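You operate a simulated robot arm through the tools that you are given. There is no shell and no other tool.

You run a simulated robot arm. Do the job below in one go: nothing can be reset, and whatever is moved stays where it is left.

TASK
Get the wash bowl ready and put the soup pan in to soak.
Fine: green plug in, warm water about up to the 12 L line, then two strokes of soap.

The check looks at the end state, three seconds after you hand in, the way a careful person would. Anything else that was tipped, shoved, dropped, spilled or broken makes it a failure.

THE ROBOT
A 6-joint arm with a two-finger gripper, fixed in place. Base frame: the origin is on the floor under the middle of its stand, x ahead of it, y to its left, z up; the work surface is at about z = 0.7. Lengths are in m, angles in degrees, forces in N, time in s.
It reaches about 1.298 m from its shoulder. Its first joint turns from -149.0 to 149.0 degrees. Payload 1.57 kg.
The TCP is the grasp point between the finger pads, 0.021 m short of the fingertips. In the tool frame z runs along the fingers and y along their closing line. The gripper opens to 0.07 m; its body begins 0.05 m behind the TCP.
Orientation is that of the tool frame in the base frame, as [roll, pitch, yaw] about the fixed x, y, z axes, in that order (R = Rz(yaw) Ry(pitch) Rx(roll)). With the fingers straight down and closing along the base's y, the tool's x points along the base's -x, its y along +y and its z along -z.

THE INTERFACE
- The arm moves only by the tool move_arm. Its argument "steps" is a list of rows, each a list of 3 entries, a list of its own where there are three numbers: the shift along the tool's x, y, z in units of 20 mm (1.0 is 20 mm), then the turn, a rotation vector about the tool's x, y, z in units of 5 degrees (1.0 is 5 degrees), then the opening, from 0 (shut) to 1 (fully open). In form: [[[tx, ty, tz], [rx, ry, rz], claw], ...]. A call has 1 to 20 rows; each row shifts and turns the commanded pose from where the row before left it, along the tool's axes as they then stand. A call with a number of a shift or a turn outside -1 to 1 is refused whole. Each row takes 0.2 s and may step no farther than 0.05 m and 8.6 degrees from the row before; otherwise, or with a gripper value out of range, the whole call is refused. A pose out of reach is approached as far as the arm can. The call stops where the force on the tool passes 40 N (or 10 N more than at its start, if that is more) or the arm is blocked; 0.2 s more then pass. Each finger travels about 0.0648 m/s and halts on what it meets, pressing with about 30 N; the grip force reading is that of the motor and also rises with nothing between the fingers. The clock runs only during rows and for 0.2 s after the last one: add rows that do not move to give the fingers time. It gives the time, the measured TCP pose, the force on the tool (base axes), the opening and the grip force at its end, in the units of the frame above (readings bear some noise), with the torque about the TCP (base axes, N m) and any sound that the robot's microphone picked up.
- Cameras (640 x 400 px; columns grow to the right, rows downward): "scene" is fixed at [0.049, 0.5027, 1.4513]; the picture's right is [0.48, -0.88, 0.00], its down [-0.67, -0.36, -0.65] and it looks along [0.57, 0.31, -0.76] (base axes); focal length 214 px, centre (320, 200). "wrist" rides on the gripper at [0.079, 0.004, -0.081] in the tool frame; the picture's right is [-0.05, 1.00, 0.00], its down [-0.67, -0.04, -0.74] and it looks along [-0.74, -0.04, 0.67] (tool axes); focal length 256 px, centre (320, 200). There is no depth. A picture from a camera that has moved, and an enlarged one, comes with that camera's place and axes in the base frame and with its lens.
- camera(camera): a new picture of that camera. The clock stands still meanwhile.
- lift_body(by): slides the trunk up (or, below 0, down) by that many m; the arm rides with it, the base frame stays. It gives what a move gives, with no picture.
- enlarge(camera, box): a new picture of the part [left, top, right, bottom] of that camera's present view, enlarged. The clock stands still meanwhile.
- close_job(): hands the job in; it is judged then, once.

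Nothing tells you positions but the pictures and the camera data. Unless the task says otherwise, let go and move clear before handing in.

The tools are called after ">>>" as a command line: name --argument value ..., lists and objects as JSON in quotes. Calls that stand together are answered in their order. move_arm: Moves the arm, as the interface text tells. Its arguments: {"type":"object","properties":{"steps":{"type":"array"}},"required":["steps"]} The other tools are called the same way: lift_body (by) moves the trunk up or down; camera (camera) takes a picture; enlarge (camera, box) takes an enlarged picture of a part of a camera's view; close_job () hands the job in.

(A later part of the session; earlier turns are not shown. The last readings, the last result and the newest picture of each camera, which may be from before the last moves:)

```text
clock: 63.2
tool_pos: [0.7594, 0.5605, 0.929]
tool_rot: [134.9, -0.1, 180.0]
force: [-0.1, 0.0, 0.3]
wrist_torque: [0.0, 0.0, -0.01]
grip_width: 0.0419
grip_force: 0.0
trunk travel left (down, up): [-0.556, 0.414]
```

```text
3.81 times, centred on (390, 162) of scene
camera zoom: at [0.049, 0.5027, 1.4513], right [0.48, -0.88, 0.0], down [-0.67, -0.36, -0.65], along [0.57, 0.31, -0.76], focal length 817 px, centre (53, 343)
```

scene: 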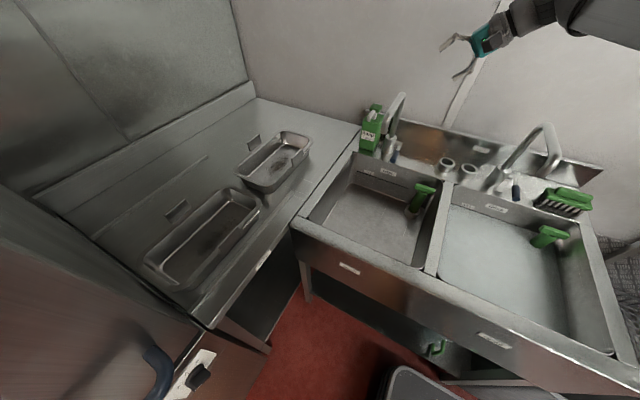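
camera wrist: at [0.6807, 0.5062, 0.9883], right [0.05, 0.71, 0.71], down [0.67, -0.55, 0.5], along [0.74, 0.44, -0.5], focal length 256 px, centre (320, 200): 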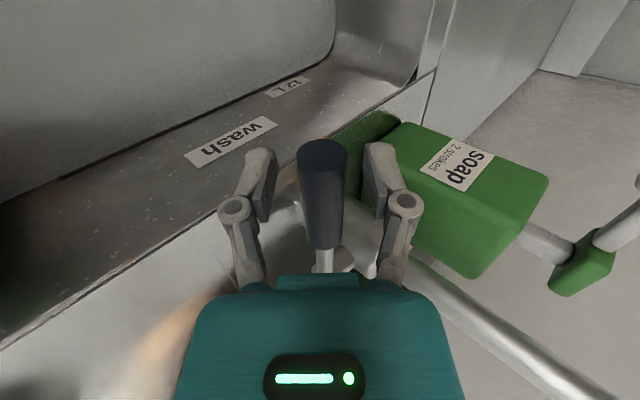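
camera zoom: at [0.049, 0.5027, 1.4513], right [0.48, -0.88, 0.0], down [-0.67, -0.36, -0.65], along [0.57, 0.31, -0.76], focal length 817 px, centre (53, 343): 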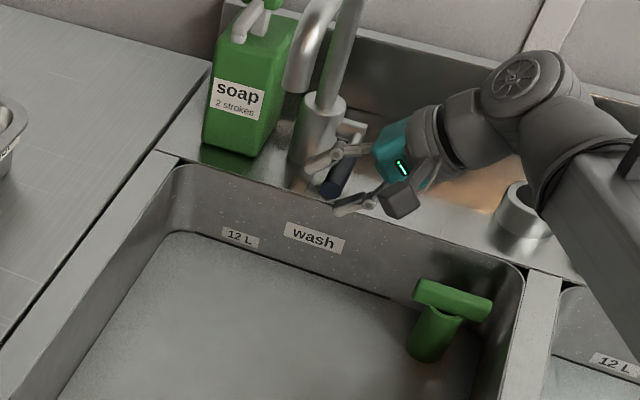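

The lever is back where it started. I'll zoom on the outlet and the water surface for any trickle.

>>> enlarge --camera "scene" --box '[355, 110, 415, 170]'

>>> enlarge --camera "scene" --box '[340, 160, 420, 240]'

```text
6.67 times, centred on (385, 140) of scene
camera zoom: at [0.049, 0.5027, 1.4513], right [0.48, -0.88, 0.0], down [-0.67, -0.36, -0.65], along [0.57, 0.31, -0.76], focal length 1430 px, centre (-113, 600)
```

zoom: 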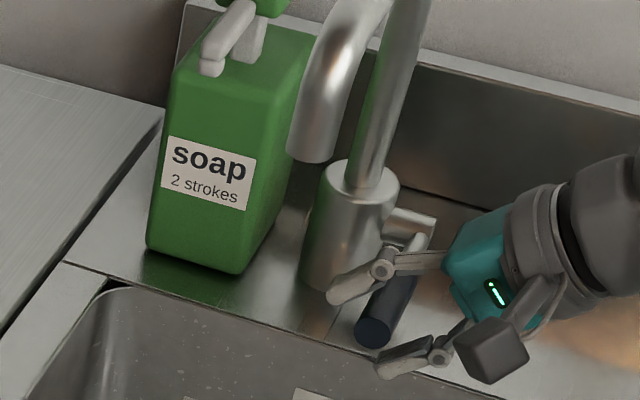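

```text
5.00 times, centred on (380, 200) of scene
camera zoom: at [0.049, 0.5027, 1.4513], right [0.48, -0.88, 0.0], down [-0.67, -0.36, -0.65], along [0.57, 0.31, -0.76], focal length 1072 px, centre (20, 200)
```

zoom: 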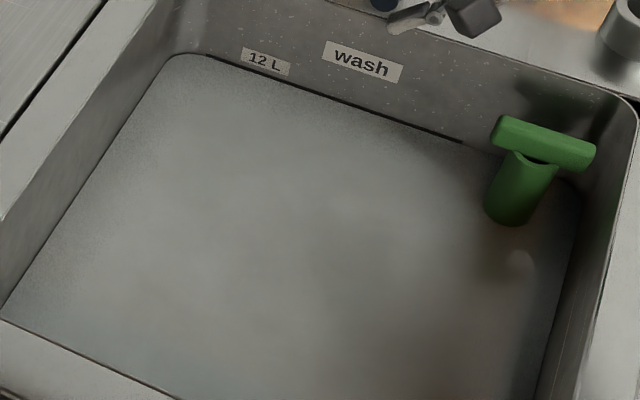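

No flow, and the tap is shut. I'll open, back out in −y the way I came, and rise.

>>> move_arm --steps '[[[0, 0, 0], [0, 0, 0], 1], [[0, 0, 0], [0, 0, 0], 1], [[0, 0, 0], [0, 0, 0], 1]]'

>>> lift_body --by 0.009

>>> move_arm --steps '[[[0, -0.55, -0.55], [0, 0, 0], 1], [[0, -0.55, -0.55], [0, 0, 0], 1], [[0, -0.55, -0.55], [0, 0, 0], 1], [[0, -0.55, -0.55], [0, 0, 0], 1]]'

>>> lift_body --by 0.38

>>> camera --camera "wrist"

>>> camera --camera "scene"

```text
clock: 64.0
tool_pos: [0.761, 0.5597, 0.9297]
tool_rot: [134.9, -0.1, 180.0]
force: [-0.4, 0.6, 0.2]
wrist_torque: [0.0, -0.02, -0.01]
grip_width: 0.0699
grip_force: 0.1
trunk travel left (down, up): [-0.556, 0.414]
```

```text
clock: 64.6
tool_pos: [0.7594, 0.5597, 0.9382]
tool_rot: [134.9, 0.0, -180.0]
force: [-0.4, -0.9, 0.9]
wrist_torque: [-0.03, -0.02, 0.05]
grip_width: 0.0702
grip_force: 0.1
trunk travel left (down, up): [-0.565, 0.405]
```

```text
clock: 65.6
tool_pos: [0.7614, 0.4978, 0.9374]
tool_rot: [134.8, 0.0, 180.0]
force: [-0.1, 0.3, 0.1]
wrist_torque: [-0.04, 0.02, 0.02]
grip_width: 0.0699
grip_force: 0.0
trunk travel left (down, up): [-0.565, 0.405]
```

```text
clock: 69.2
tool_pos: [0.7607, 0.4983, 1.3192]
tool_rot: [134.9, 0.0, 180.0]
force: [0.1, -0.3, -0.5]
wrist_torque: [0.04, 0.03, 0.04]
grip_width: 0.07
grip_force: 0.1
trunk travel left (down, up): [-0.945, 0.025]
```

```text
taken
camera wrist: at [0.6811, 0.444, 1.3774], right [0.05, 0.7, 0.71], down [0.67, -0.55, 0.5], along [0.74, 0.44, -0.5], focal length 256 px, centre (320, 200)
```

wrist: 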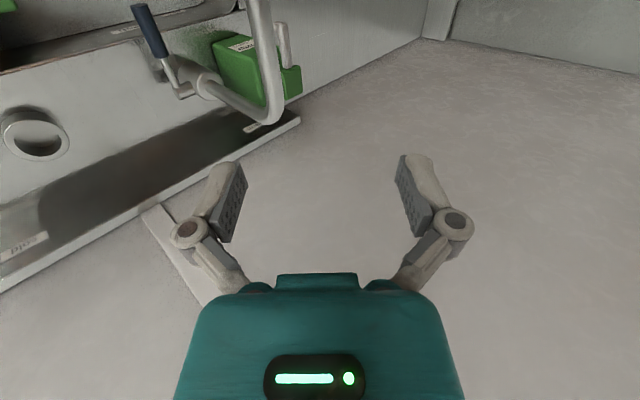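

```text
taken
```

scene: 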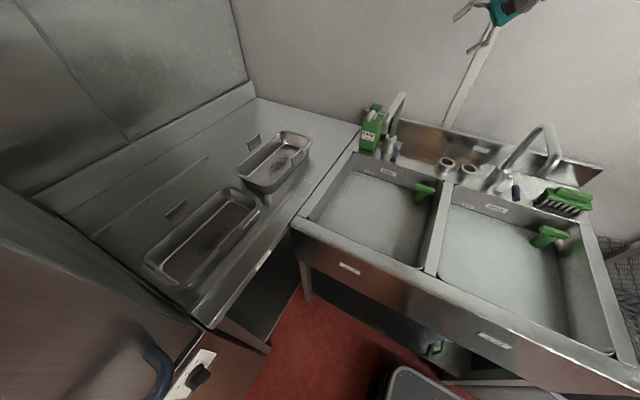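

The tap area is clear. Next is the soap: I'll bring the tool back upright, close the fingers, and position near the pump head at about (0.855, 0.695).

>>> move_arm --steps '[[[0, -0.828, -0.036], [1, 0, 0], 0.5], [[0, -0.828, -0.036], [1, 0, 0], 0], [[0, -0.828, -0.036], [1, 0, 0], 0], [[0, -0.828, -0.036], [1, 0, 0], 0], [[0, -0.828, -0.036], [1, 0, 0], 0], [[0, -0.828, -0.036], [1, 0, 0], 0], [[0, -0.828, -0.036], [1, 0, 0], 0], [[0, -0.828, -0.036], [1, 0, 0], 0], [[0, -0.828, -0.036], [1, 0, 0], 0]]'

>>> move_arm --steps '[[[0.2, 0.98, 0], [0, 0, 0], 0], [[0.2, 0.98, 0], [0, 0, 0], 0], [[0.2, 0.98, 0], [0, 0, 0], 0], [[0.2, 0.98, 0], [0, 0, 0], 0], [[0.2, 0.98, 0], [0, 0, 0], 0], [[0.2, 0.98, 0], [0, 0, 0], 0], [[0, 0.98, 0], [0, 0, 0], 0], [[0, 0.98, 0], [0, 0, 0], 0], [[0, 0.98, 0], [0, 0, 0], 0], [[0, 0.98, 0], [0, 0, 0], 0], [[0, 0.98, 0], [0, 0, 0], 0], [[0, 0.98, 0], [0, 0, 0], 0], [[0, 0.98, 0], [0, 0, 0], 0], [[0, 0.98, 0], [0, 0, 0], 0], [[0, 0.98, 0], [0, 0, 0], 0], [[0, 0.98, 0], [0, 0, 0], 0], [[0, 0.98, 0], [0, 0, 0], 0]]'

>>> camera --camera "wrist"

```text
clock: 71.2
tool_pos: [0.7604, 0.362, 1.2645]
tool_rot: [180.0, 0.0, -180.0]
force: [0.2, 0.1, 0.4]
wrist_torque: [0.0, 0.03, 0.03]
grip_width: 0.0001
grip_force: 28.9
trunk travel left (down, up): [-0.945, 0.025]
```

```text
clock: 74.8
tool_pos: [0.737, 0.6982, 1.264]
tool_rot: [179.9, 0.0, 180.0]
force: [-1.1, 0.8, -0.8]
wrist_torque: [-0.01, 0.01, 0.05]
grip_width: 0.0
grip_force: 28.6
out of reach, approached as far as the arm can: row 5, 17
trunk travel left (down, up): [-0.945, 0.025]
```

```text
taken
camera wrist: at [0.6579, 0.7038, 1.3432], right [0.05, 1.0, 0.0], down [0.67, -0.04, 0.74], along [0.74, -0.04, -0.67], focal length 256 px, centre (320, 200)
```

wrist: 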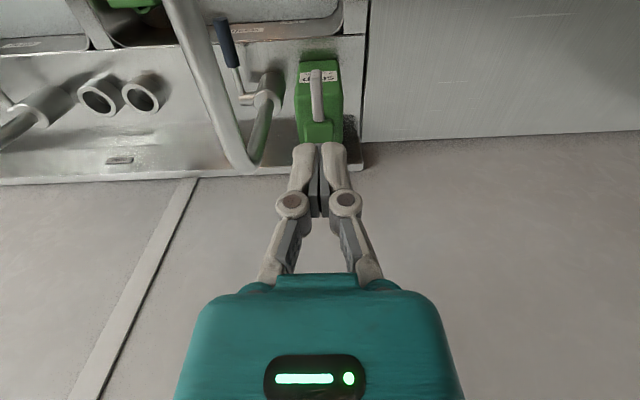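

Good view of the pump from above and in front. I'll zoom in.

>>> enlarge --camera "wrist" --box '[250, 20, 410, 150]'

>>> enlarge --camera "scene" --box '[350, 90, 400, 160]'

```text
3.08 times, centred on (330, 85) of wrist
camera zoom: at [0.6579, 0.7038, 1.3432], right [0.05, 1.0, 0.0], down [0.67, -0.04, 0.74], along [0.74, -0.04, -0.67], focal length 788 px, centre (289, 554)
```

zoom: 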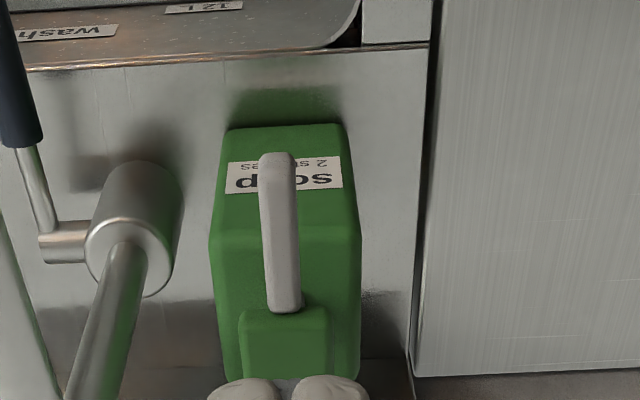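

```text
5.71 times, centred on (375, 125) of scene
camera zoom: at [0.049, 0.5027, 1.4513], right [0.48, -0.88, 0.0], down [-0.67, -0.36, -0.65], along [0.57, 0.31, -0.76], focal length 1226 px, centre (6, 629)
```

zoom: 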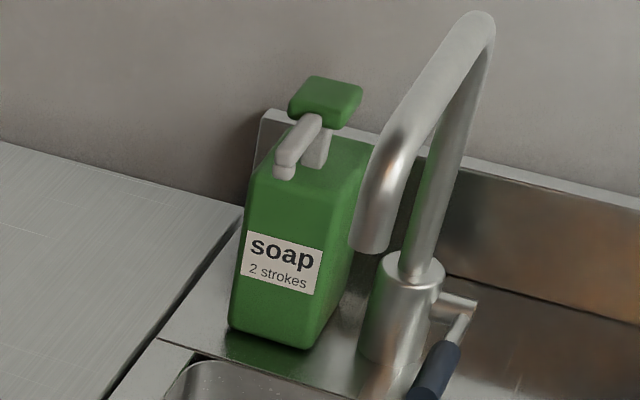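

The nozzle tip is at about (0.77, 0.694, 1.05), about 2 cm inside the bowl edge. The pump head centre is at about (0.858, 0.695, 1.06), so I'll move over it.

>>> move_arm --steps '[[[-1, -0.025, 0], [0, 0, 0], 0], [[-1, -0.025, 0], [0, 0, 0], 0], [[-1, -0.025, 0], [0, 0, 0], 0], [[-1, -0.025, 0], [0, 0, 0], 0], [[-1, -0.025, 0], [0, 0, 0], 0], [[-1, -0.025, 0], [0, 0, 0], 0]]'

>>> lift_body --by -0.12

>>> camera --camera "wrist"

>>> enlarge --camera "scene" --box '[330, 20, 490, 170]'

```text
clock: 76.2
tool_pos: [0.8562, 0.6941, 1.264]
tool_rot: [179.9, -0.1, -179.9]
force: [0.1, -0.2, -0.1]
wrist_torque: [0.01, -0.02, 0.02]
grip_width: 0.0001
grip_force: 28.7
trunk travel left (down, up): [-0.945, 0.025]
```

```text
clock: 77.8
tool_pos: [0.8567, 0.6936, 1.1433]
tool_rot: [180.0, -0.1, 180.0]
force: [0.4, -0.4, -0.1]
wrist_torque: [0.01, 0.05, 0.03]
grip_width: 0.0001
grip_force: 28.8
trunk travel left (down, up): [-0.825, 0.145]
```

```text
taken
camera wrist: at [0.7768, 0.698, 1.2236], right [0.05, 1.0, 0.0], down [0.67, -0.04, 0.74], along [0.74, -0.04, -0.67], focal length 256 px, centre (320, 200)
```

wrist: 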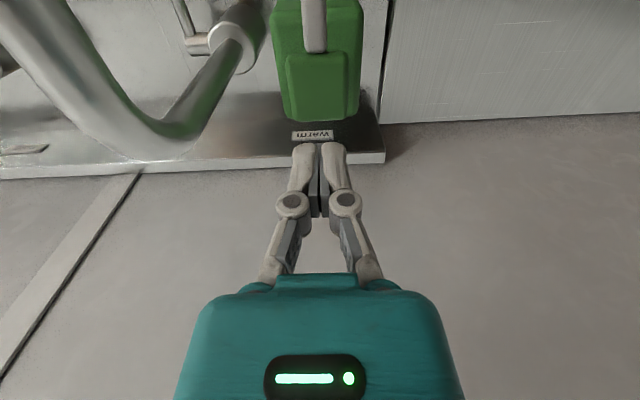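

```text
2.67 times, centred on (410, 95) of scene
camera zoom: at [0.049, 0.5027, 1.4513], right [0.48, -0.88, 0.0], down [-0.67, -0.36, -0.65], along [0.57, 0.31, -0.76], focal length 572 px, centre (80, 480)
```

zoom: 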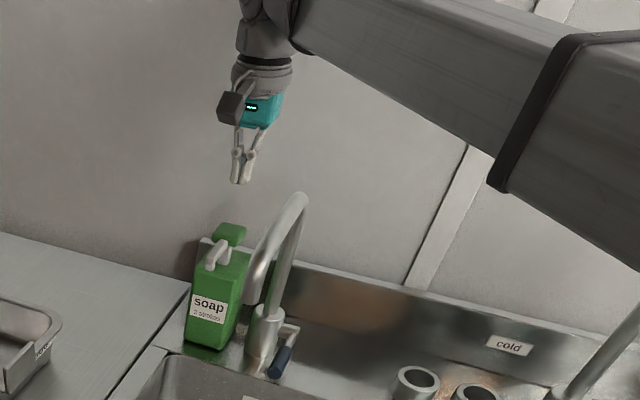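

>>> enlarge --camera "wrist" --box '[250, 0, 390, 150]'

>>> enlarge --camera "scene" --box '[360, 50, 440, 140]'

```text
2.67 times, centred on (320, 75) of wrist
camera zoom: at [0.7768, 0.698, 1.2236], right [0.05, 1.0, 0.0], down [0.67, -0.04, 0.74], along [0.74, -0.04, -0.67], focal length 683 px, centre (320, 533)
```

zoom: 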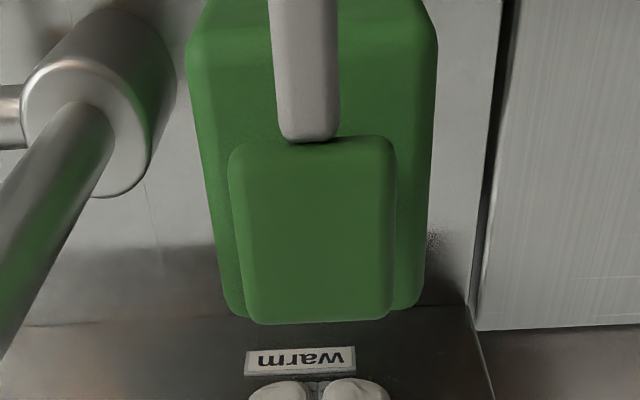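

```text
4.44 times, centred on (400, 95) of scene
camera zoom: at [0.049, 0.5027, 1.4513], right [0.48, -0.88, 0.0], down [-0.67, -0.36, -0.65], along [0.57, 0.31, -0.76], focal length 953 px, centre (-36, 667)
```

zoom: 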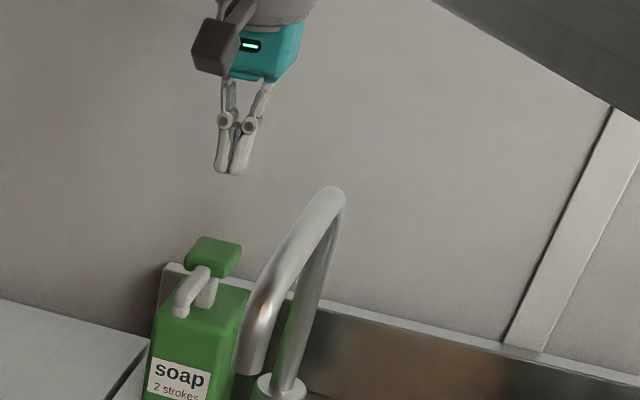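

The fingertips line up with the pump head in y, so I'll shift 5 mm back in x. Then I'll lower step by step to find contact.

>>> move_arm --steps '[[[0.25, 0, 0], [0, 0, 0], 0], [[0, 0, 0], [0, 0, 0], 0]]'

>>> lift_body --by -0.042

>>> enlarge --camera "scene" --box '[350, 70, 430, 160]'

>>> camera --camera "wrist"

```text
clock: 78.3
tool_pos: [0.8512, 0.6942, 1.1433]
tool_rot: [179.8, 0.0, -179.9]
force: [0.3, 0.4, 0.3]
wrist_torque: [-0.01, 0.03, 0.03]
grip_width: 0.0002
grip_force: 28.4
trunk travel left (down, up): [-0.825, 0.145]
```

```text
clock: 79.2
tool_pos: [0.8523, 0.6933, 1.1022]
tool_rot: [179.9, 0.0, 180.0]
force: [0.4, -0.6, 0.3]
wrist_torque: [0.0, 0.01, 0.0]
grip_width: 0.0
grip_force: 29.1
trunk travel left (down, up): [-0.783, 0.187]
```

```text
4.44 times, centred on (390, 115) of scene
camera zoom: at [0.049, 0.5027, 1.4513], right [0.48, -0.88, 0.0], down [-0.67, -0.36, -0.65], along [0.57, 0.31, -0.76], focal length 953 px, centre (9, 578)
```

zoom: 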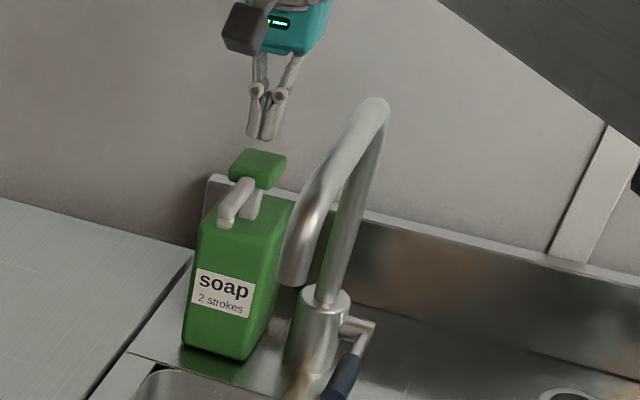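

```text
taken
camera wrist: at [0.7719, 0.6983, 1.1816], right [0.05, 1.0, 0.0], down [0.67, -0.04, 0.74], along [0.74, -0.04, -0.67], focal length 256 px, centre (320, 200)
```

wrist: 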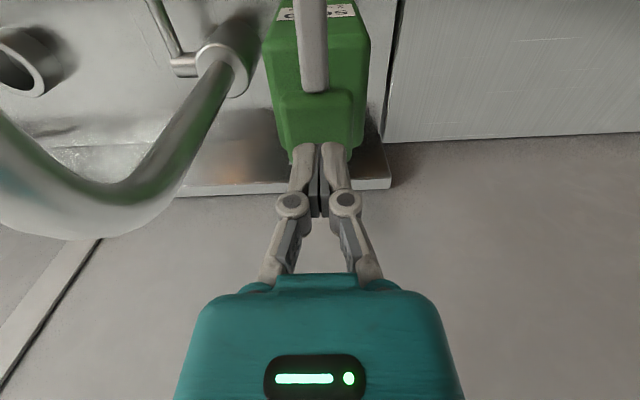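

>>> lift_body --by -0.015

>>> lift_body --by -0.006

>>> enlarge --camera "scene" --box '[350, 80, 420, 150]'

```text
clock: 79.8
tool_pos: [0.8512, 0.6932, 1.086]
tool_rot: [179.8, 0.1, -180.0]
force: [0.2, -0.1, 0.7]
wrist_torque: [-0.02, -0.01, 0.0]
grip_width: 0.0
grip_force: 28.5
trunk travel left (down, up): [-0.768, 0.202]
```

```text
clock: 80.4
tool_pos: [0.8516, 0.6937, 1.0799]
tool_rot: [-180.0, 0.0, -179.9]
force: [-0.2, -0.2, 0.4]
wrist_torque: [0.01, -0.01, 0.01]
grip_width: 0.0
grip_force: 28.3
trunk travel left (down, up): [-0.762, 0.208]
```

```text
5.71 times, centred on (385, 115) of scene
camera zoom: at [0.049, 0.5027, 1.4513], right [0.48, -0.88, 0.0], down [-0.67, -0.36, -0.65], along [0.57, 0.31, -0.76], focal length 1226 px, centre (-51, 686)
```

zoom: 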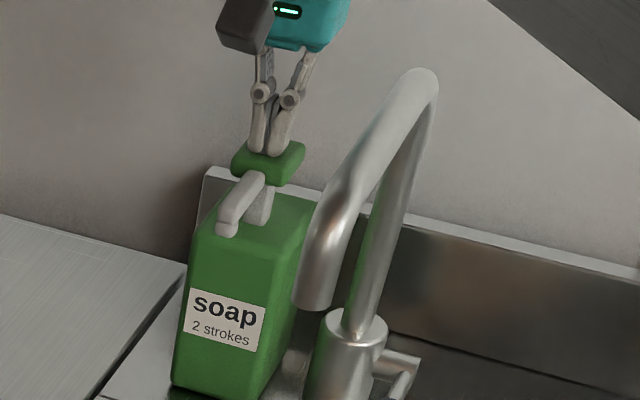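

The fingertips are right on the pump head. I'll press in small steps for stroke one.

>>> lift_body --by -0.008

>>> enlarge --camera "scene" --box '[350, 80, 420, 150]'

```text
clock: 81.0
tool_pos: [0.8518, 0.6936, 1.0732]
tool_rot: [179.8, 0.0, -180.0]
force: [0.3, 1.1, 4.4]
wrist_torque: [0.01, -0.03, 0.01]
grip_width: 0.0061
grip_force: 28.5
trunk travel left (down, up): [-0.754, 0.216]
```

```text
5.71 times, centred on (385, 115) of scene
camera zoom: at [0.049, 0.5027, 1.4513], right [0.48, -0.88, 0.0], down [-0.67, -0.36, -0.65], along [0.57, 0.31, -0.76], focal length 1226 px, centre (-51, 686)
```

zoom: 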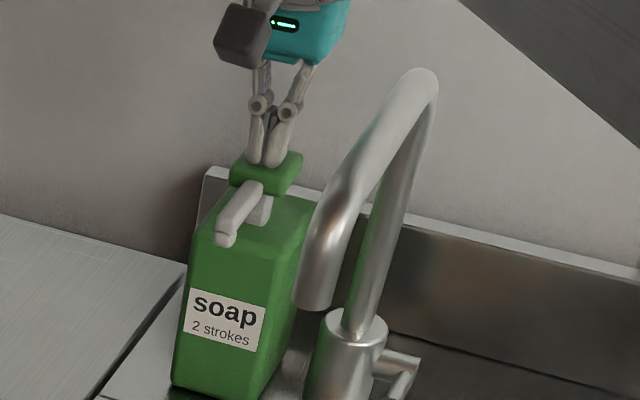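

>>> lift_body --by -0.006

>>> enlarge --camera "scene" --box '[350, 80, 420, 150]'

>>> camera --camera "wrist"

```text
clock: 81.5
tool_pos: [0.8517, 0.6933, 1.0666]
tool_rot: [179.8, 0.1, -180.0]
force: [2.0, 1.9, 7.9]
wrist_torque: [0.04, -0.05, 0.01]
grip_width: 0.0061
grip_force: 28.5
trunk travel left (down, up): [-0.748, 0.222]
```

```text
5.71 times, centred on (385, 115) of scene
camera zoom: at [0.049, 0.5027, 1.4513], right [0.48, -0.88, 0.0], down [-0.67, -0.36, -0.65], along [0.57, 0.31, -0.76], focal length 1226 px, centre (-51, 686)
```

zoom: 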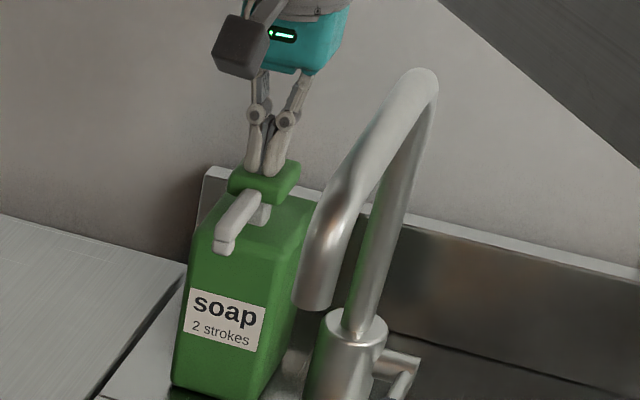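

```text
taken
camera wrist: at [0.7719, 0.6983, 1.1469], right [0.05, 1.0, 0.0], down [0.67, -0.04, 0.75], along [0.74, -0.04, -0.67], focal length 256 px, centre (320, 200)
```

wrist: 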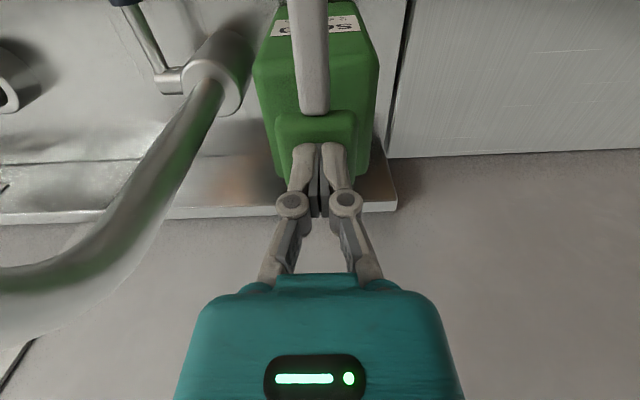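

>>> lift_body --by -0.006

>>> enlarge --camera "scene" --box '[350, 80, 420, 150]'

>>> enlarge --camera "scene" --box '[330, 120, 430, 210]'

```text
clock: 82.1
tool_pos: [0.8509, 0.6936, 1.0636]
tool_rot: [179.6, 0.2, 179.9]
force: [0.3, 1.2, 29.4]
wrist_torque: [0.02, 0.02, -0.05]
grip_width: 0.0058
grip_force: 28.6
trunk travel left (down, up): [-0.742, 0.228]
stopped: the force on the tool passed its limit at 41 N (the readings are from after the stop); the commanded pose is now the measured one
```

```text
5.71 times, centred on (385, 115) of scene
camera zoom: at [0.049, 0.5027, 1.4513], right [0.48, -0.88, 0.0], down [-0.67, -0.36, -0.65], along [0.57, 0.31, -0.76], focal length 1226 px, centre (-51, 686)
```

zoom: 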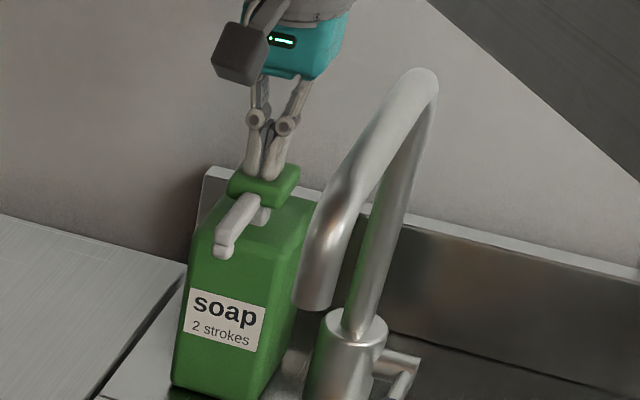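

```text
4.44 times, centred on (380, 165) of scene
camera zoom: at [0.049, 0.5027, 1.4513], right [0.48, -0.88, 0.0], down [-0.67, -0.36, -0.65], along [0.57, 0.31, -0.76], focal length 953 px, centre (53, 356)
```

zoom: 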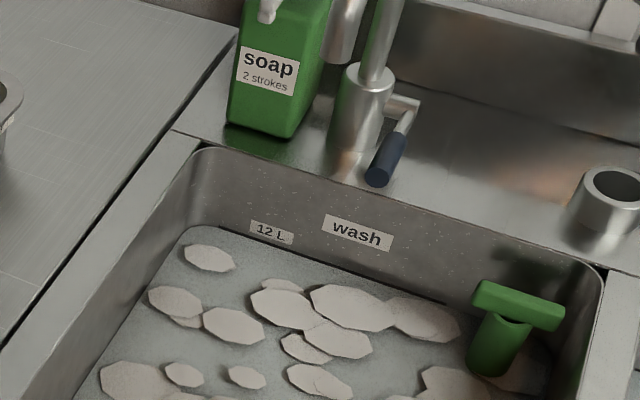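

Stroke one bottomed out and suds have appeared in the bowl. I'll raise so the pump springs back, check, then press once more.

>>> lift_body --by 0.035

>>> enlarge --camera "scene" --box '[350, 80, 420, 150]'

>>> enlarge --camera "scene" --box '[280, 130, 480, 280]'

```text
clock: 82.8
tool_pos: [0.8537, 0.6946, 1.0951]
tool_rot: [179.7, 0.2, -180.0]
force: [0.5, -0.1, 0.7]
wrist_torque: [-0.02, -0.01, 0.01]
grip_width: 0.0
grip_force: 28.5
trunk travel left (down, up): [-0.777, 0.193]
```

```text
5.71 times, centred on (385, 115) of scene
camera zoom: at [0.049, 0.5027, 1.4513], right [0.48, -0.88, 0.0], down [-0.67, -0.36, -0.65], along [0.57, 0.31, -0.76], focal length 1226 px, centre (-51, 686)
```

zoom: 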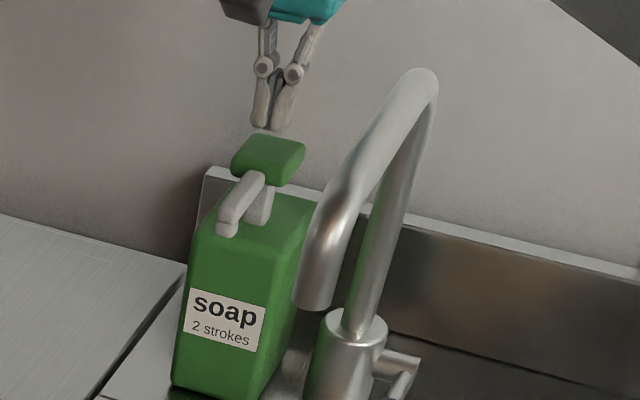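

```text
2.67 times, centred on (380, 205) of scene
camera zoom: at [0.049, 0.5027, 1.4513], right [0.48, -0.88, 0.0], down [-0.67, -0.36, -0.65], along [0.57, 0.31, -0.76], focal length 572 px, centre (160, 187)
```

zoom: 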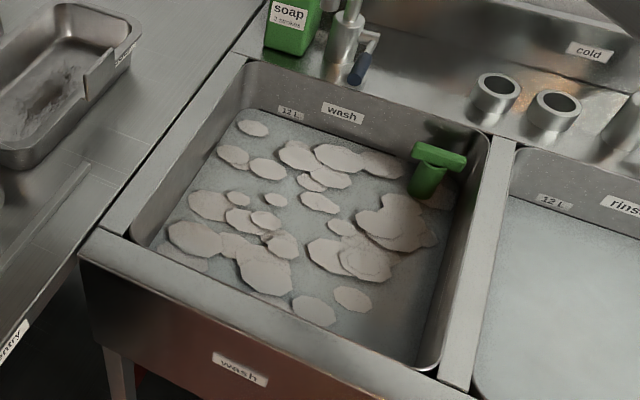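

The pump has sprung back fully. Now the second stroke.

>>> lift_body --by -0.033

>>> enlarge --camera "scene" --box '[350, 80, 420, 150]'

>>> enlarge --camera "scene" --box '[280, 130, 480, 280]'

```text
clock: 83.6
tool_pos: [0.8527, 0.6943, 1.066]
tool_rot: [179.5, 0.4, -180.0]
force: [8.9, 6.4, 22.3]
wrist_torque: [0.13, -0.15, -0.02]
grip_width: 0.006
grip_force: 28.9
trunk travel left (down, up): [-0.744, 0.226]
```

```text
5.71 times, centred on (385, 115) of scene
camera zoom: at [0.049, 0.5027, 1.4513], right [0.48, -0.88, 0.0], down [-0.67, -0.36, -0.65], along [0.57, 0.31, -0.76], focal length 1226 px, centre (-51, 686)
```

zoom: 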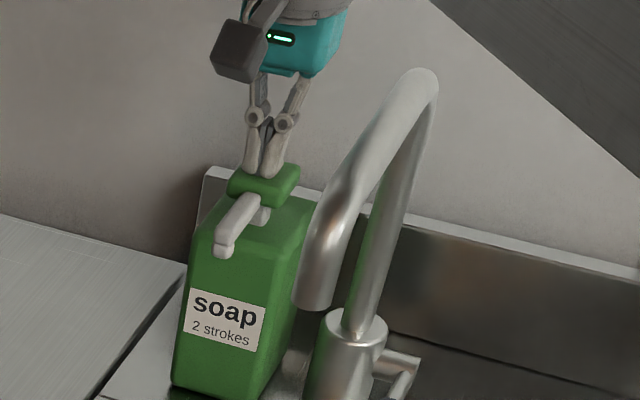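

```text
2.67 times, centred on (380, 205) of scene
camera zoom: at [0.049, 0.5027, 1.4513], right [0.48, -0.88, 0.0], down [-0.67, -0.36, -0.65], along [0.57, 0.31, -0.76], focal length 572 px, centre (160, 187)
```

zoom: 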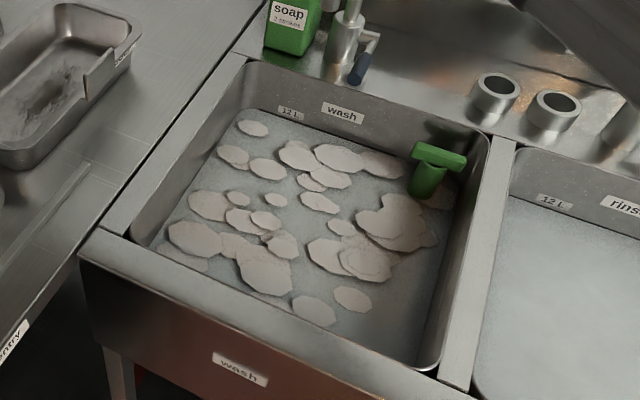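

The head reached bottom again. I'll raise and see whether the suds change.

>>> lift_body --by 0.035

>>> enlarge --camera "scene" --box '[280, 130, 480, 280]'

>>> enlarge --camera "scene" --box '[350, 80, 420, 150]'

```text
clock: 84.4
tool_pos: [0.8527, 0.6955, 1.0966]
tool_rot: [179.7, 0.1, 180.0]
force: [-0.2, 0.3, -1.5]
wrist_torque: [0.02, -0.01, 0.0]
grip_width: 0.0
grip_force: 27.8
trunk travel left (down, up): [-0.779, 0.191]
```

```text
2.67 times, centred on (380, 205) of scene
camera zoom: at [0.049, 0.5027, 1.4513], right [0.48, -0.88, 0.0], down [-0.67, -0.36, -0.65], along [0.57, 0.31, -0.76], focal length 572 px, centre (160, 187)
```

zoom: 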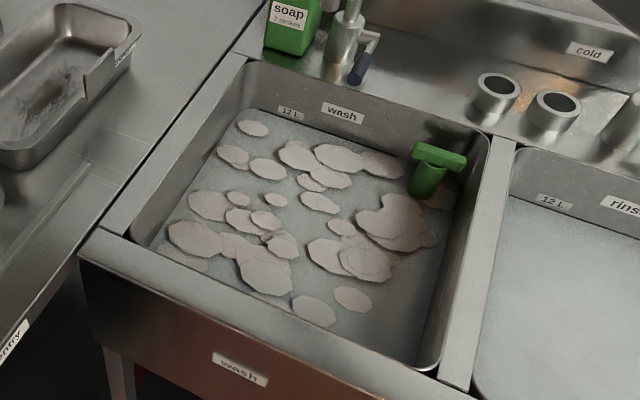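

```text
5.71 times, centred on (385, 115) of scene
camera zoom: at [0.049, 0.5027, 1.4513], right [0.48, -0.88, 0.0], down [-0.67, -0.36, -0.65], along [0.57, 0.31, -0.76], focal length 1226 px, centre (-51, 686)
```

zoom: 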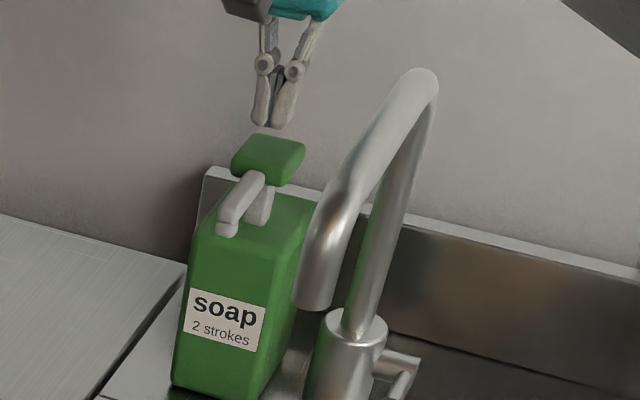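

I've done two full strokes to the stop and the suds are in the bowl. Now the soup pan: I'll rise and move over to look at its handles.

>>> lift_body --by 0.16

>>> move_arm --steps '[[[0.95, 0.3, 0], [0, 0, 0], 0.5], [[0.95, 0.3, 0], [0, 0, 0], 1], [[0.95, 0.3, 0], [0, 0, 0], 1], [[0.95, 0.3, 0], [0, 0, 0], 1], [[0.95, 0.3, 0], [0, 0, 0], 1], [[0.95, 0.3, 0], [0, 0, 0], 1], [[0.95, 0.3, 0], [0, 0, 0], 1], [[0.95, 0.3, 0], [0, 0, 0], 1], [[0.95, 0.3, 0], [0, 0, 0], 1], [[0.95, 0.3, 0], [0, 0, 0], 1], [[0.95, 0.3, 0], [0, 0, 0], 1], [[0.95, 0.3, 0], [0, 0, 0], 1], [[0.95, 0.3, 0], [0, 0, 0], 1], [[0.95, 0.3, 0], [0, 0, 0], 1], [[0.95, 0.3, 0], [0, 0, 0], 1], [[0.95, 0.3, 0], [0, 0, 0], 1], [[0.95, 0.3, 0], [0, 0, 0], 1], [[0.95, 0.3, 0], [0, 0, 0], 1], [[0.95, 0.3, 0], [0, 0, 0], 1], [[0.95, 0.3, 0], [0, 0, 0], 1]]'

>>> camera --camera "wrist"

>>> camera --camera "scene"

```text
clock: 86.2
tool_pos: [0.8545, 0.6956, 1.2584]
tool_rot: [179.7, 0.2, -180.0]
force: [0.4, 0.0, 0.1]
wrist_torque: [0.02, 0.02, 0.01]
grip_width: 0.0
grip_force: 28.6
trunk travel left (down, up): [-0.939, 0.031]
```

```text
clock: 90.5
tool_pos: [0.4724, 0.8138, 1.2569]
tool_rot: [179.8, 0.3, 180.0]
force: [0.7, 0.0, -0.6]
wrist_torque: [-0.03, 0.01, 0.01]
grip_width: 0.0699
grip_force: 0.1
trunk travel left (down, up): [-0.939, 0.031]
```

```text
taken
camera wrist: at [0.3927, 0.8186, 1.3377], right [0.05, 1.0, 0.01], down [0.66, -0.04, 0.75], along [0.75, -0.04, -0.66], focal length 256 px, centre (320, 200)
```

wrist: 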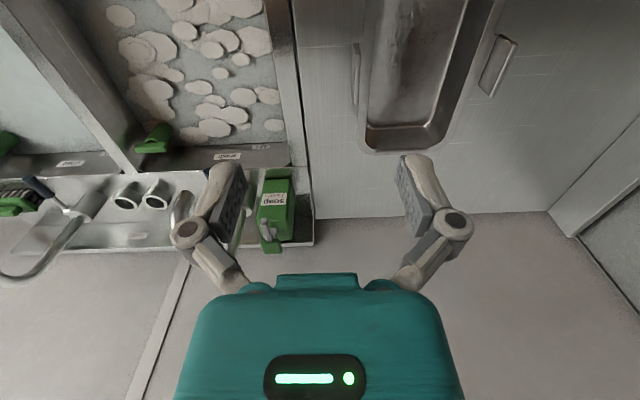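

```text
taken
```

scene: 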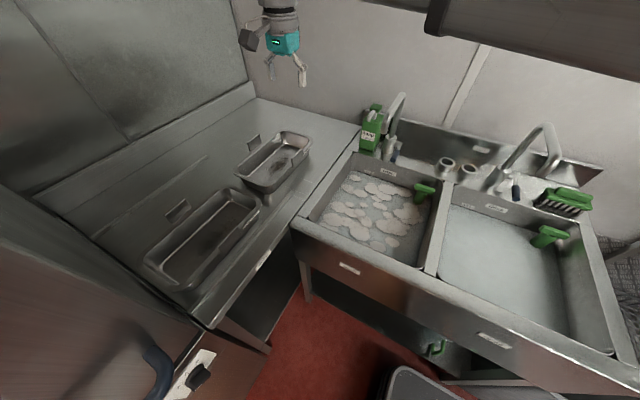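

The pan is ahead with handle plates on both long sides. I'll back off in x and shift in y for a squarer look at the near (−y) handle.

>>> move_arm --steps '[[[0.9, 0.4, 0], [0, 0, 0], 1], [[0.9, 0.4, 0], [0, 0, 0], 1], [[0.9, 0.4, 0], [0, 0, 0], 1], [[0.9, 0.4, 0], [0, 0, 0], 1], [[0.9, 0.4, 0], [0, 0, 0], 1], [[0.9, 0.4, 0], [0, 0, 0], 1], [[0.9, 0.4, 0], [0, 0, 0], 1], [[0.9, 0.4, 0], [0, 0, 0], 1]]'

>>> camera --camera "wrist"

>>> enlarge --camera "wrist" --box '[260, 0, 500, 150]'

>>> enlarge --camera "scene" --box '[220, 120, 330, 210]'

```text
clock: 92.2
tool_pos: [0.327, 0.881, 1.2569]
tool_rot: [179.8, 0.2, 179.9]
force: [-0.1, -0.4, 0.1]
wrist_torque: [0.01, 0.02, 0.03]
grip_width: 0.07
grip_force: 0.0
out of reach, approached as far as the arm can: row 4
trunk travel left (down, up): [-0.939, 0.031]
```

```text
taken
camera wrist: at [0.2472, 0.8854, 1.3375], right [0.05, 1.0, 0.01], down [0.66, -0.04, 0.75], along [0.75, -0.04, -0.66], focal length 256 px, centre (320, 200)
```

wrist: 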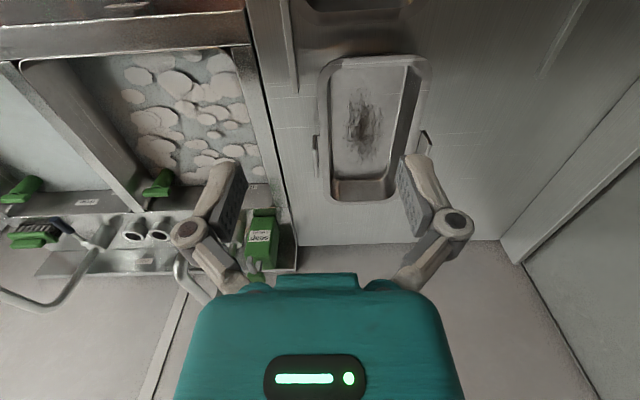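

```text
2.67 times, centred on (380, 75) of wrist
camera zoom: at [0.2472, 0.8854, 1.3375], right [0.05, 1.0, 0.01], down [0.66, -0.04, 0.75], along [0.75, -0.04, -0.66], focal length 683 px, centre (160, 533)
```

zoom: 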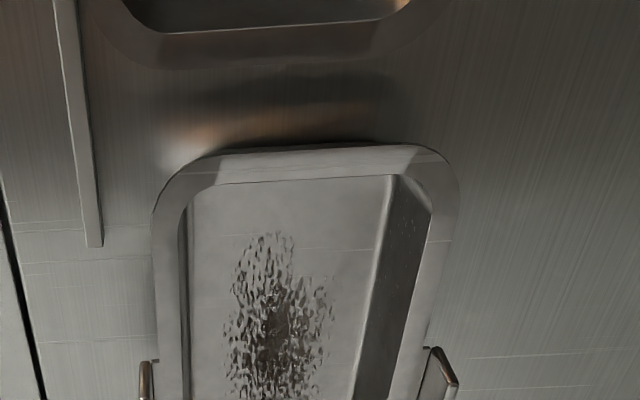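

```text
4.44 times, centred on (275, 165) of scene
camera zoom: at [0.049, 0.5027, 1.4513], right [0.48, -0.88, 0.0], down [-0.67, -0.36, -0.65], along [0.57, 0.31, -0.76], focal length 953 px, centre (520, 356)
```

zoom: 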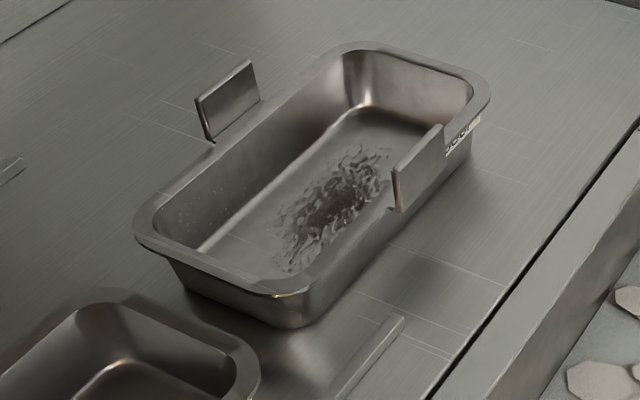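

The −y handle is a vertical plate at about x 0.511–0.581, y≈0.862, z 0.953–0.990. The pan spans roughly x 0.384–0.70 and y 0.87–1.04. I'll move above that handle.

>>> move_arm --steps '[[[-0.99, -0.086, 0], [0, 0, 0], 1], [[-0.99, -0.086, 0], [0, 0, 0], 1], [[-0.99, -0.086, 0], [0, 0, 0], 1], [[-0.99, -0.086, 0], [0, 0, 0], 1], [[-0.99, -0.086, 0], [0, 0, 0], 1], [[-0.99, -0.086, 0], [0, 0, 0], 1], [[-0.99, -0.086, 0], [0, 0, 0], 1], [[-0.99, -0.086, 0], [0, 0, 0], 1], [[-0.99, -0.086, 0], [0, 0, 0], 1], [[-0.99, -0.086, 0], [0, 0, 0], 1], [[-0.99, -0.086, 0], [0, 0, 0], 1]]'

>>> lift_body --by -0.17

>>> camera --camera "wrist"

>>> enlarge --camera "scene" --box '[200, 50, 360, 210]'

```text
clock: 94.7
tool_pos: [0.5457, 0.8588, 1.2582]
tool_rot: [179.6, 0.2, -179.9]
force: [0.6, 0.6, 0.7]
wrist_torque: [0.03, 0.0, 0.03]
grip_width: 0.0699
grip_force: 0.0
trunk travel left (down, up): [-0.939, 0.031]
```

```text
clock: 96.6
tool_pos: [0.5458, 0.8589, 1.0888]
tool_rot: [179.7, 0.1, -180.0]
force: [-0.8, 0.1, 0.1]
wrist_torque: [-0.01, 0.0, 0.04]
grip_width: 0.07
grip_force: 0.0
trunk travel left (down, up): [-0.769, 0.201]
```

```text
taken
camera wrist: at [0.4663, 0.8634, 1.1677], right [0.05, 1.0, 0.01], down [0.66, -0.04, 0.75], along [0.75, -0.04, -0.66], focal length 256 px, centre (320, 200)
```

wrist: 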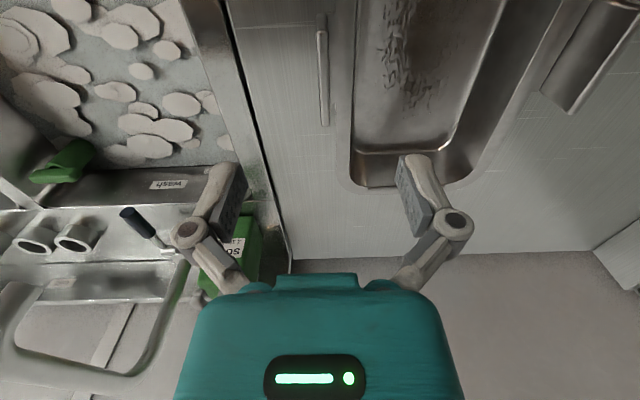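

```text
2.50 times, centred on (280, 130) of scene
camera zoom: at [0.049, 0.5027, 1.4513], right [0.48, -0.88, 0.0], down [-0.67, -0.36, -0.65], along [0.57, 0.31, -0.76], focal length 536 px, centre (420, 375)
```

zoom: 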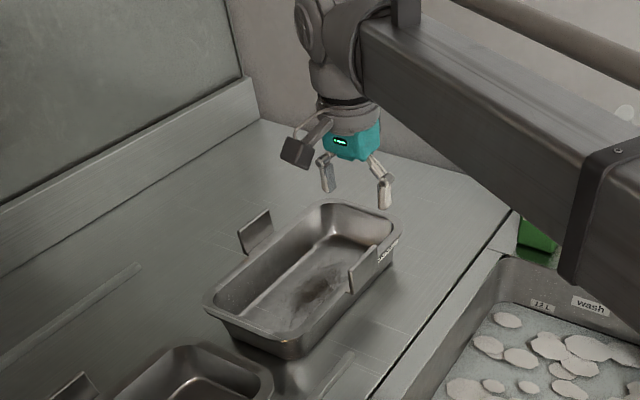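

>>> enlarge --camera "wrist" --box '[260, 0, 420, 140]'

```text
2.86 times, centred on (340, 70) of wrist
camera zoom: at [0.4663, 0.8634, 1.1677], right [0.05, 1.0, 0.01], down [0.66, -0.04, 0.75], along [0.75, -0.04, -0.66], focal length 731 px, centre (263, 571)
```

zoom: 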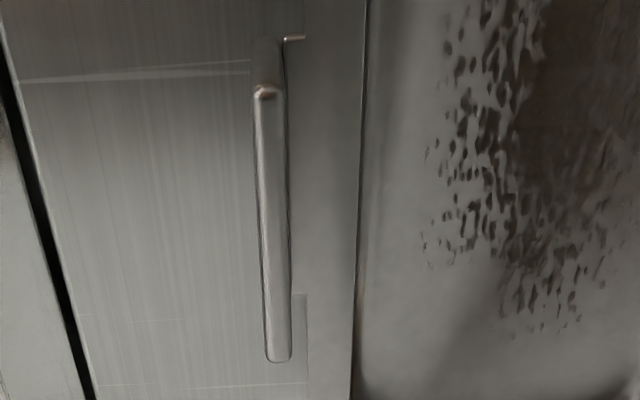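

The plate is centred under the fingers to within 3 mm. I'll adjust y and descend so the tips stay just above the rim.

>>> move_arm --steps '[[[0, 0.14, 0], [0, 0, 0], 1], [[0, 0, 0], [0, 0, 0], 1]]'

>>> lift_body --by -0.1

>>> camera --camera "wrist"

>>> enlarge --camera "scene" --box '[230, 90, 350, 200]'

```text
clock: 97.2
tool_pos: [0.5471, 0.8623, 1.0873]
tool_rot: [179.7, 0.3, 180.0]
force: [1.4, -0.5, 0.2]
wrist_torque: [-0.04, 0.0, -0.03]
grip_width: 0.07
grip_force: 0.1
trunk travel left (down, up): [-0.769, 0.201]
```

```text
clock: 98.5
tool_pos: [0.5461, 0.8616, 0.9874]
tool_rot: [179.7, 0.2, 179.9]
force: [0.2, 0.5, -0.9]
wrist_torque: [-0.02, 0.01, -0.01]
grip_width: 0.0702
grip_force: 0.1
trunk travel left (down, up): [-0.669, 0.301]
```

```text
taken
camera wrist: at [0.467, 0.8661, 1.0677], right [0.05, 1.0, 0.01], down [0.66, -0.04, 0.75], along [0.75, -0.04, -0.66], focal length 256 px, centre (320, 200)
```

wrist: 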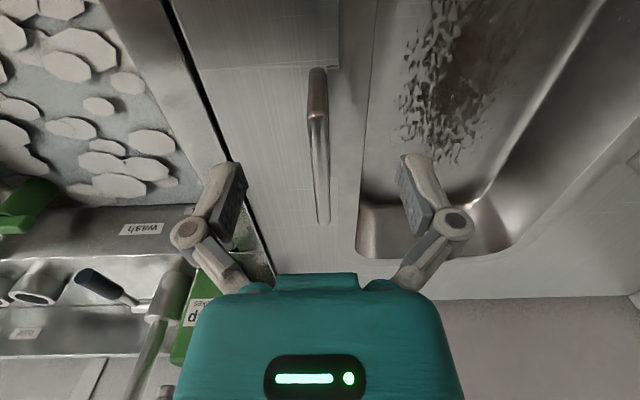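

```text
3.64 times, centred on (290, 145) of scene
camera zoom: at [0.049, 0.5027, 1.4513], right [0.48, -0.88, 0.0], down [-0.67, -0.36, -0.65], along [0.57, 0.31, -0.76], focal length 780 px, centre (429, 400)
```

zoom: 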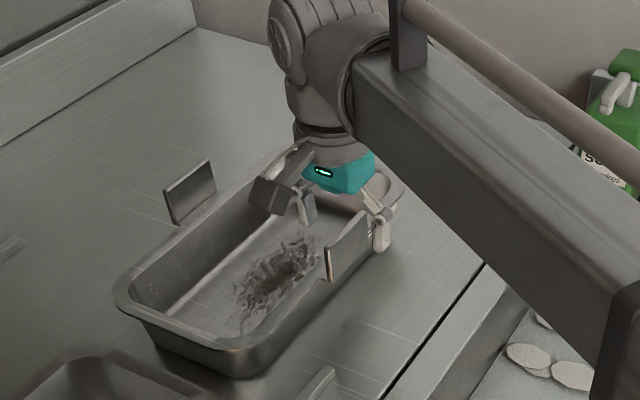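

>>> lift_body --by -0.009

>>> camera --camera "wrist"

```text
clock: 99.1
tool_pos: [0.5467, 0.8616, 0.9793]
tool_rot: [179.7, 0.2, 180.0]
force: [0.6, -0.6, -0.4]
wrist_torque: [0.02, 0.01, 0.01]
grip_width: 0.0701
grip_force: 0.1
trunk travel left (down, up): [-0.66, 0.31]
```

```text
taken
camera wrist: at [0.467, 0.8661, 1.0586], right [0.05, 1.0, 0.01], down [0.66, -0.04, 0.75], along [0.75, -0.04, -0.66], focal length 256 px, centre (320, 200)
```

wrist: 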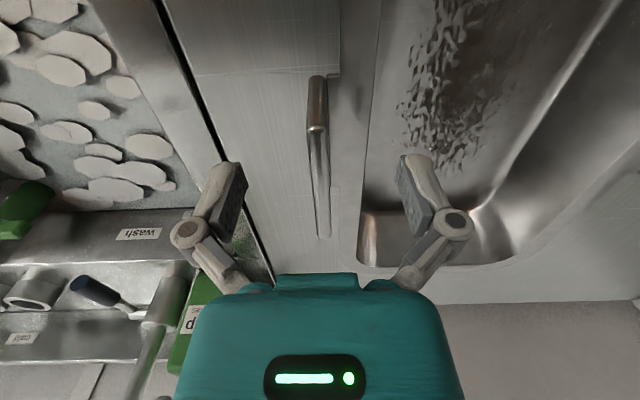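

Tips are clear of the rim with the plate between them, so I'll grip.

>>> move_arm --steps '[[[0, 0, 0], [0, 0, 0], 0], [[0, 0, 0], [0, 0, 0], 0], [[0, 0, 0], [0, 0, 0], 0], [[0, 0, 0], [0, 0, 0], 0], [[0, 0, 0], [0, 0, 0], 0]]'

>>> camera --camera "wrist"

>>> lift_body --by 0.006

>>> enlarge --camera "scene" --box '[220, 90, 350, 210]'

```text
clock: 100.3
tool_pos: [0.5474, 0.8622, 0.9792]
tool_rot: [179.6, 0.2, 180.0]
force: [-0.5, 1.7, 3.6]
wrist_torque: [0.04, 0.06, 0.0]
grip_width: 0.0079
grip_force: 30.4
trunk travel left (down, up): [-0.66, 0.31]
```

```text
taken
camera wrist: at [0.467, 0.8661, 1.0588], right [0.05, 1.0, 0.01], down [0.66, -0.04, 0.75], along [0.75, -0.04, -0.66], focal length 256 px, centre (320, 200)
```

wrist: 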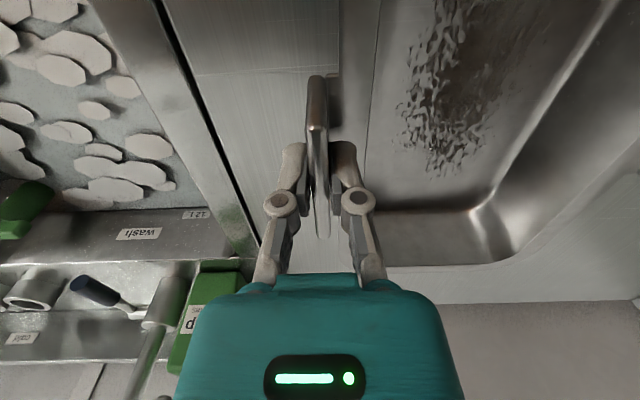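

```text
clock: 100.8
tool_pos: [0.5469, 0.8621, 0.9843]
tool_rot: [179.9, 0.2, -180.0]
force: [0.9, 0.2, -5.2]
wrist_torque: [-0.5, 0.0, -0.01]
grip_width: 0.0077
grip_force: 29.8
trunk travel left (down, up): [-0.666, 0.304]
```

```text
3.33 times, centred on (285, 150) of scene
camera zoom: at [0.049, 0.5027, 1.4513], right [0.48, -0.88, 0.0], down [-0.67, -0.36, -0.65], along [0.57, 0.31, -0.76], focal length 715 px, centre (437, 367)
```

zoom: 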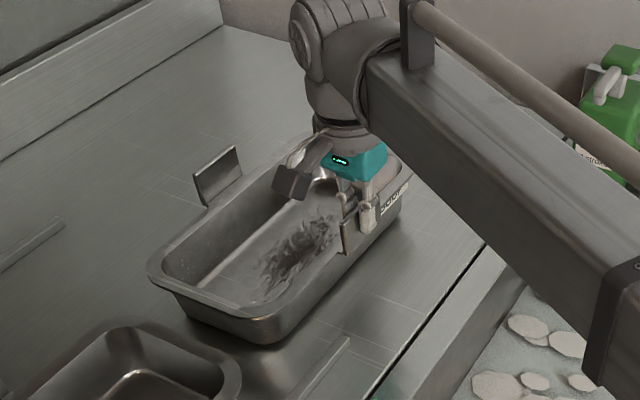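

The pan feels like about 0.54 kg with a 0.5 N·m moment, which is manageable. I'll lift a bit more and check for droop.

>>> lift_body --by 0.03

>>> enlarge --camera "scene" --box '[220, 70, 370, 210]'

>>> camera --camera "wrist"

```text
clock: 101.6
tool_pos: [0.5464, 0.8625, 1.0147]
tool_rot: [179.8, 0.2, -180.0]
force: [0.7, 0.2, -5.2]
wrist_torque: [-0.52, 0.02, -0.02]
grip_width: 0.0079
grip_force: 30.0
trunk travel left (down, up): [-0.696, 0.274]
```

```text
2.86 times, centred on (295, 140) of scene
camera zoom: at [0.049, 0.5027, 1.4513], right [0.48, -0.88, 0.0], down [-0.67, -0.36, -0.65], along [0.57, 0.31, -0.76], focal length 613 px, centre (391, 371)
```

zoom: 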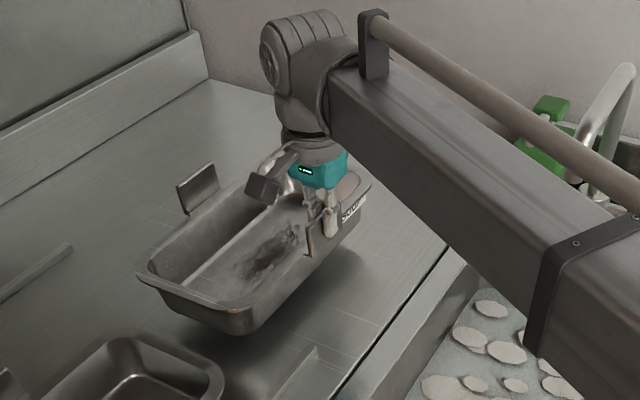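

```text
taken
camera wrist: at [0.4675, 0.8668, 1.0939], right [0.05, 1.0, 0.0], down [0.66, -0.04, 0.75], along [0.75, -0.04, -0.67], focal length 256 px, centre (320, 200)
```

wrist: 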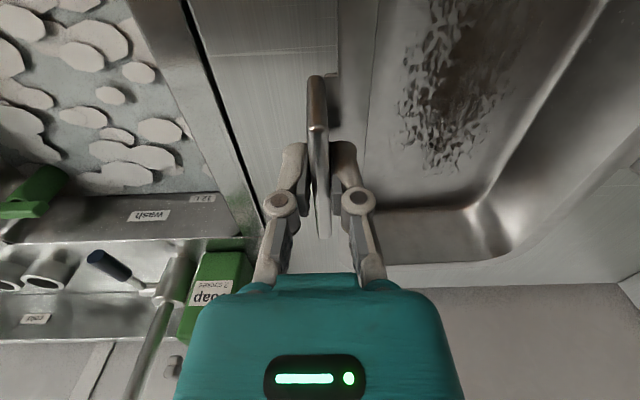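

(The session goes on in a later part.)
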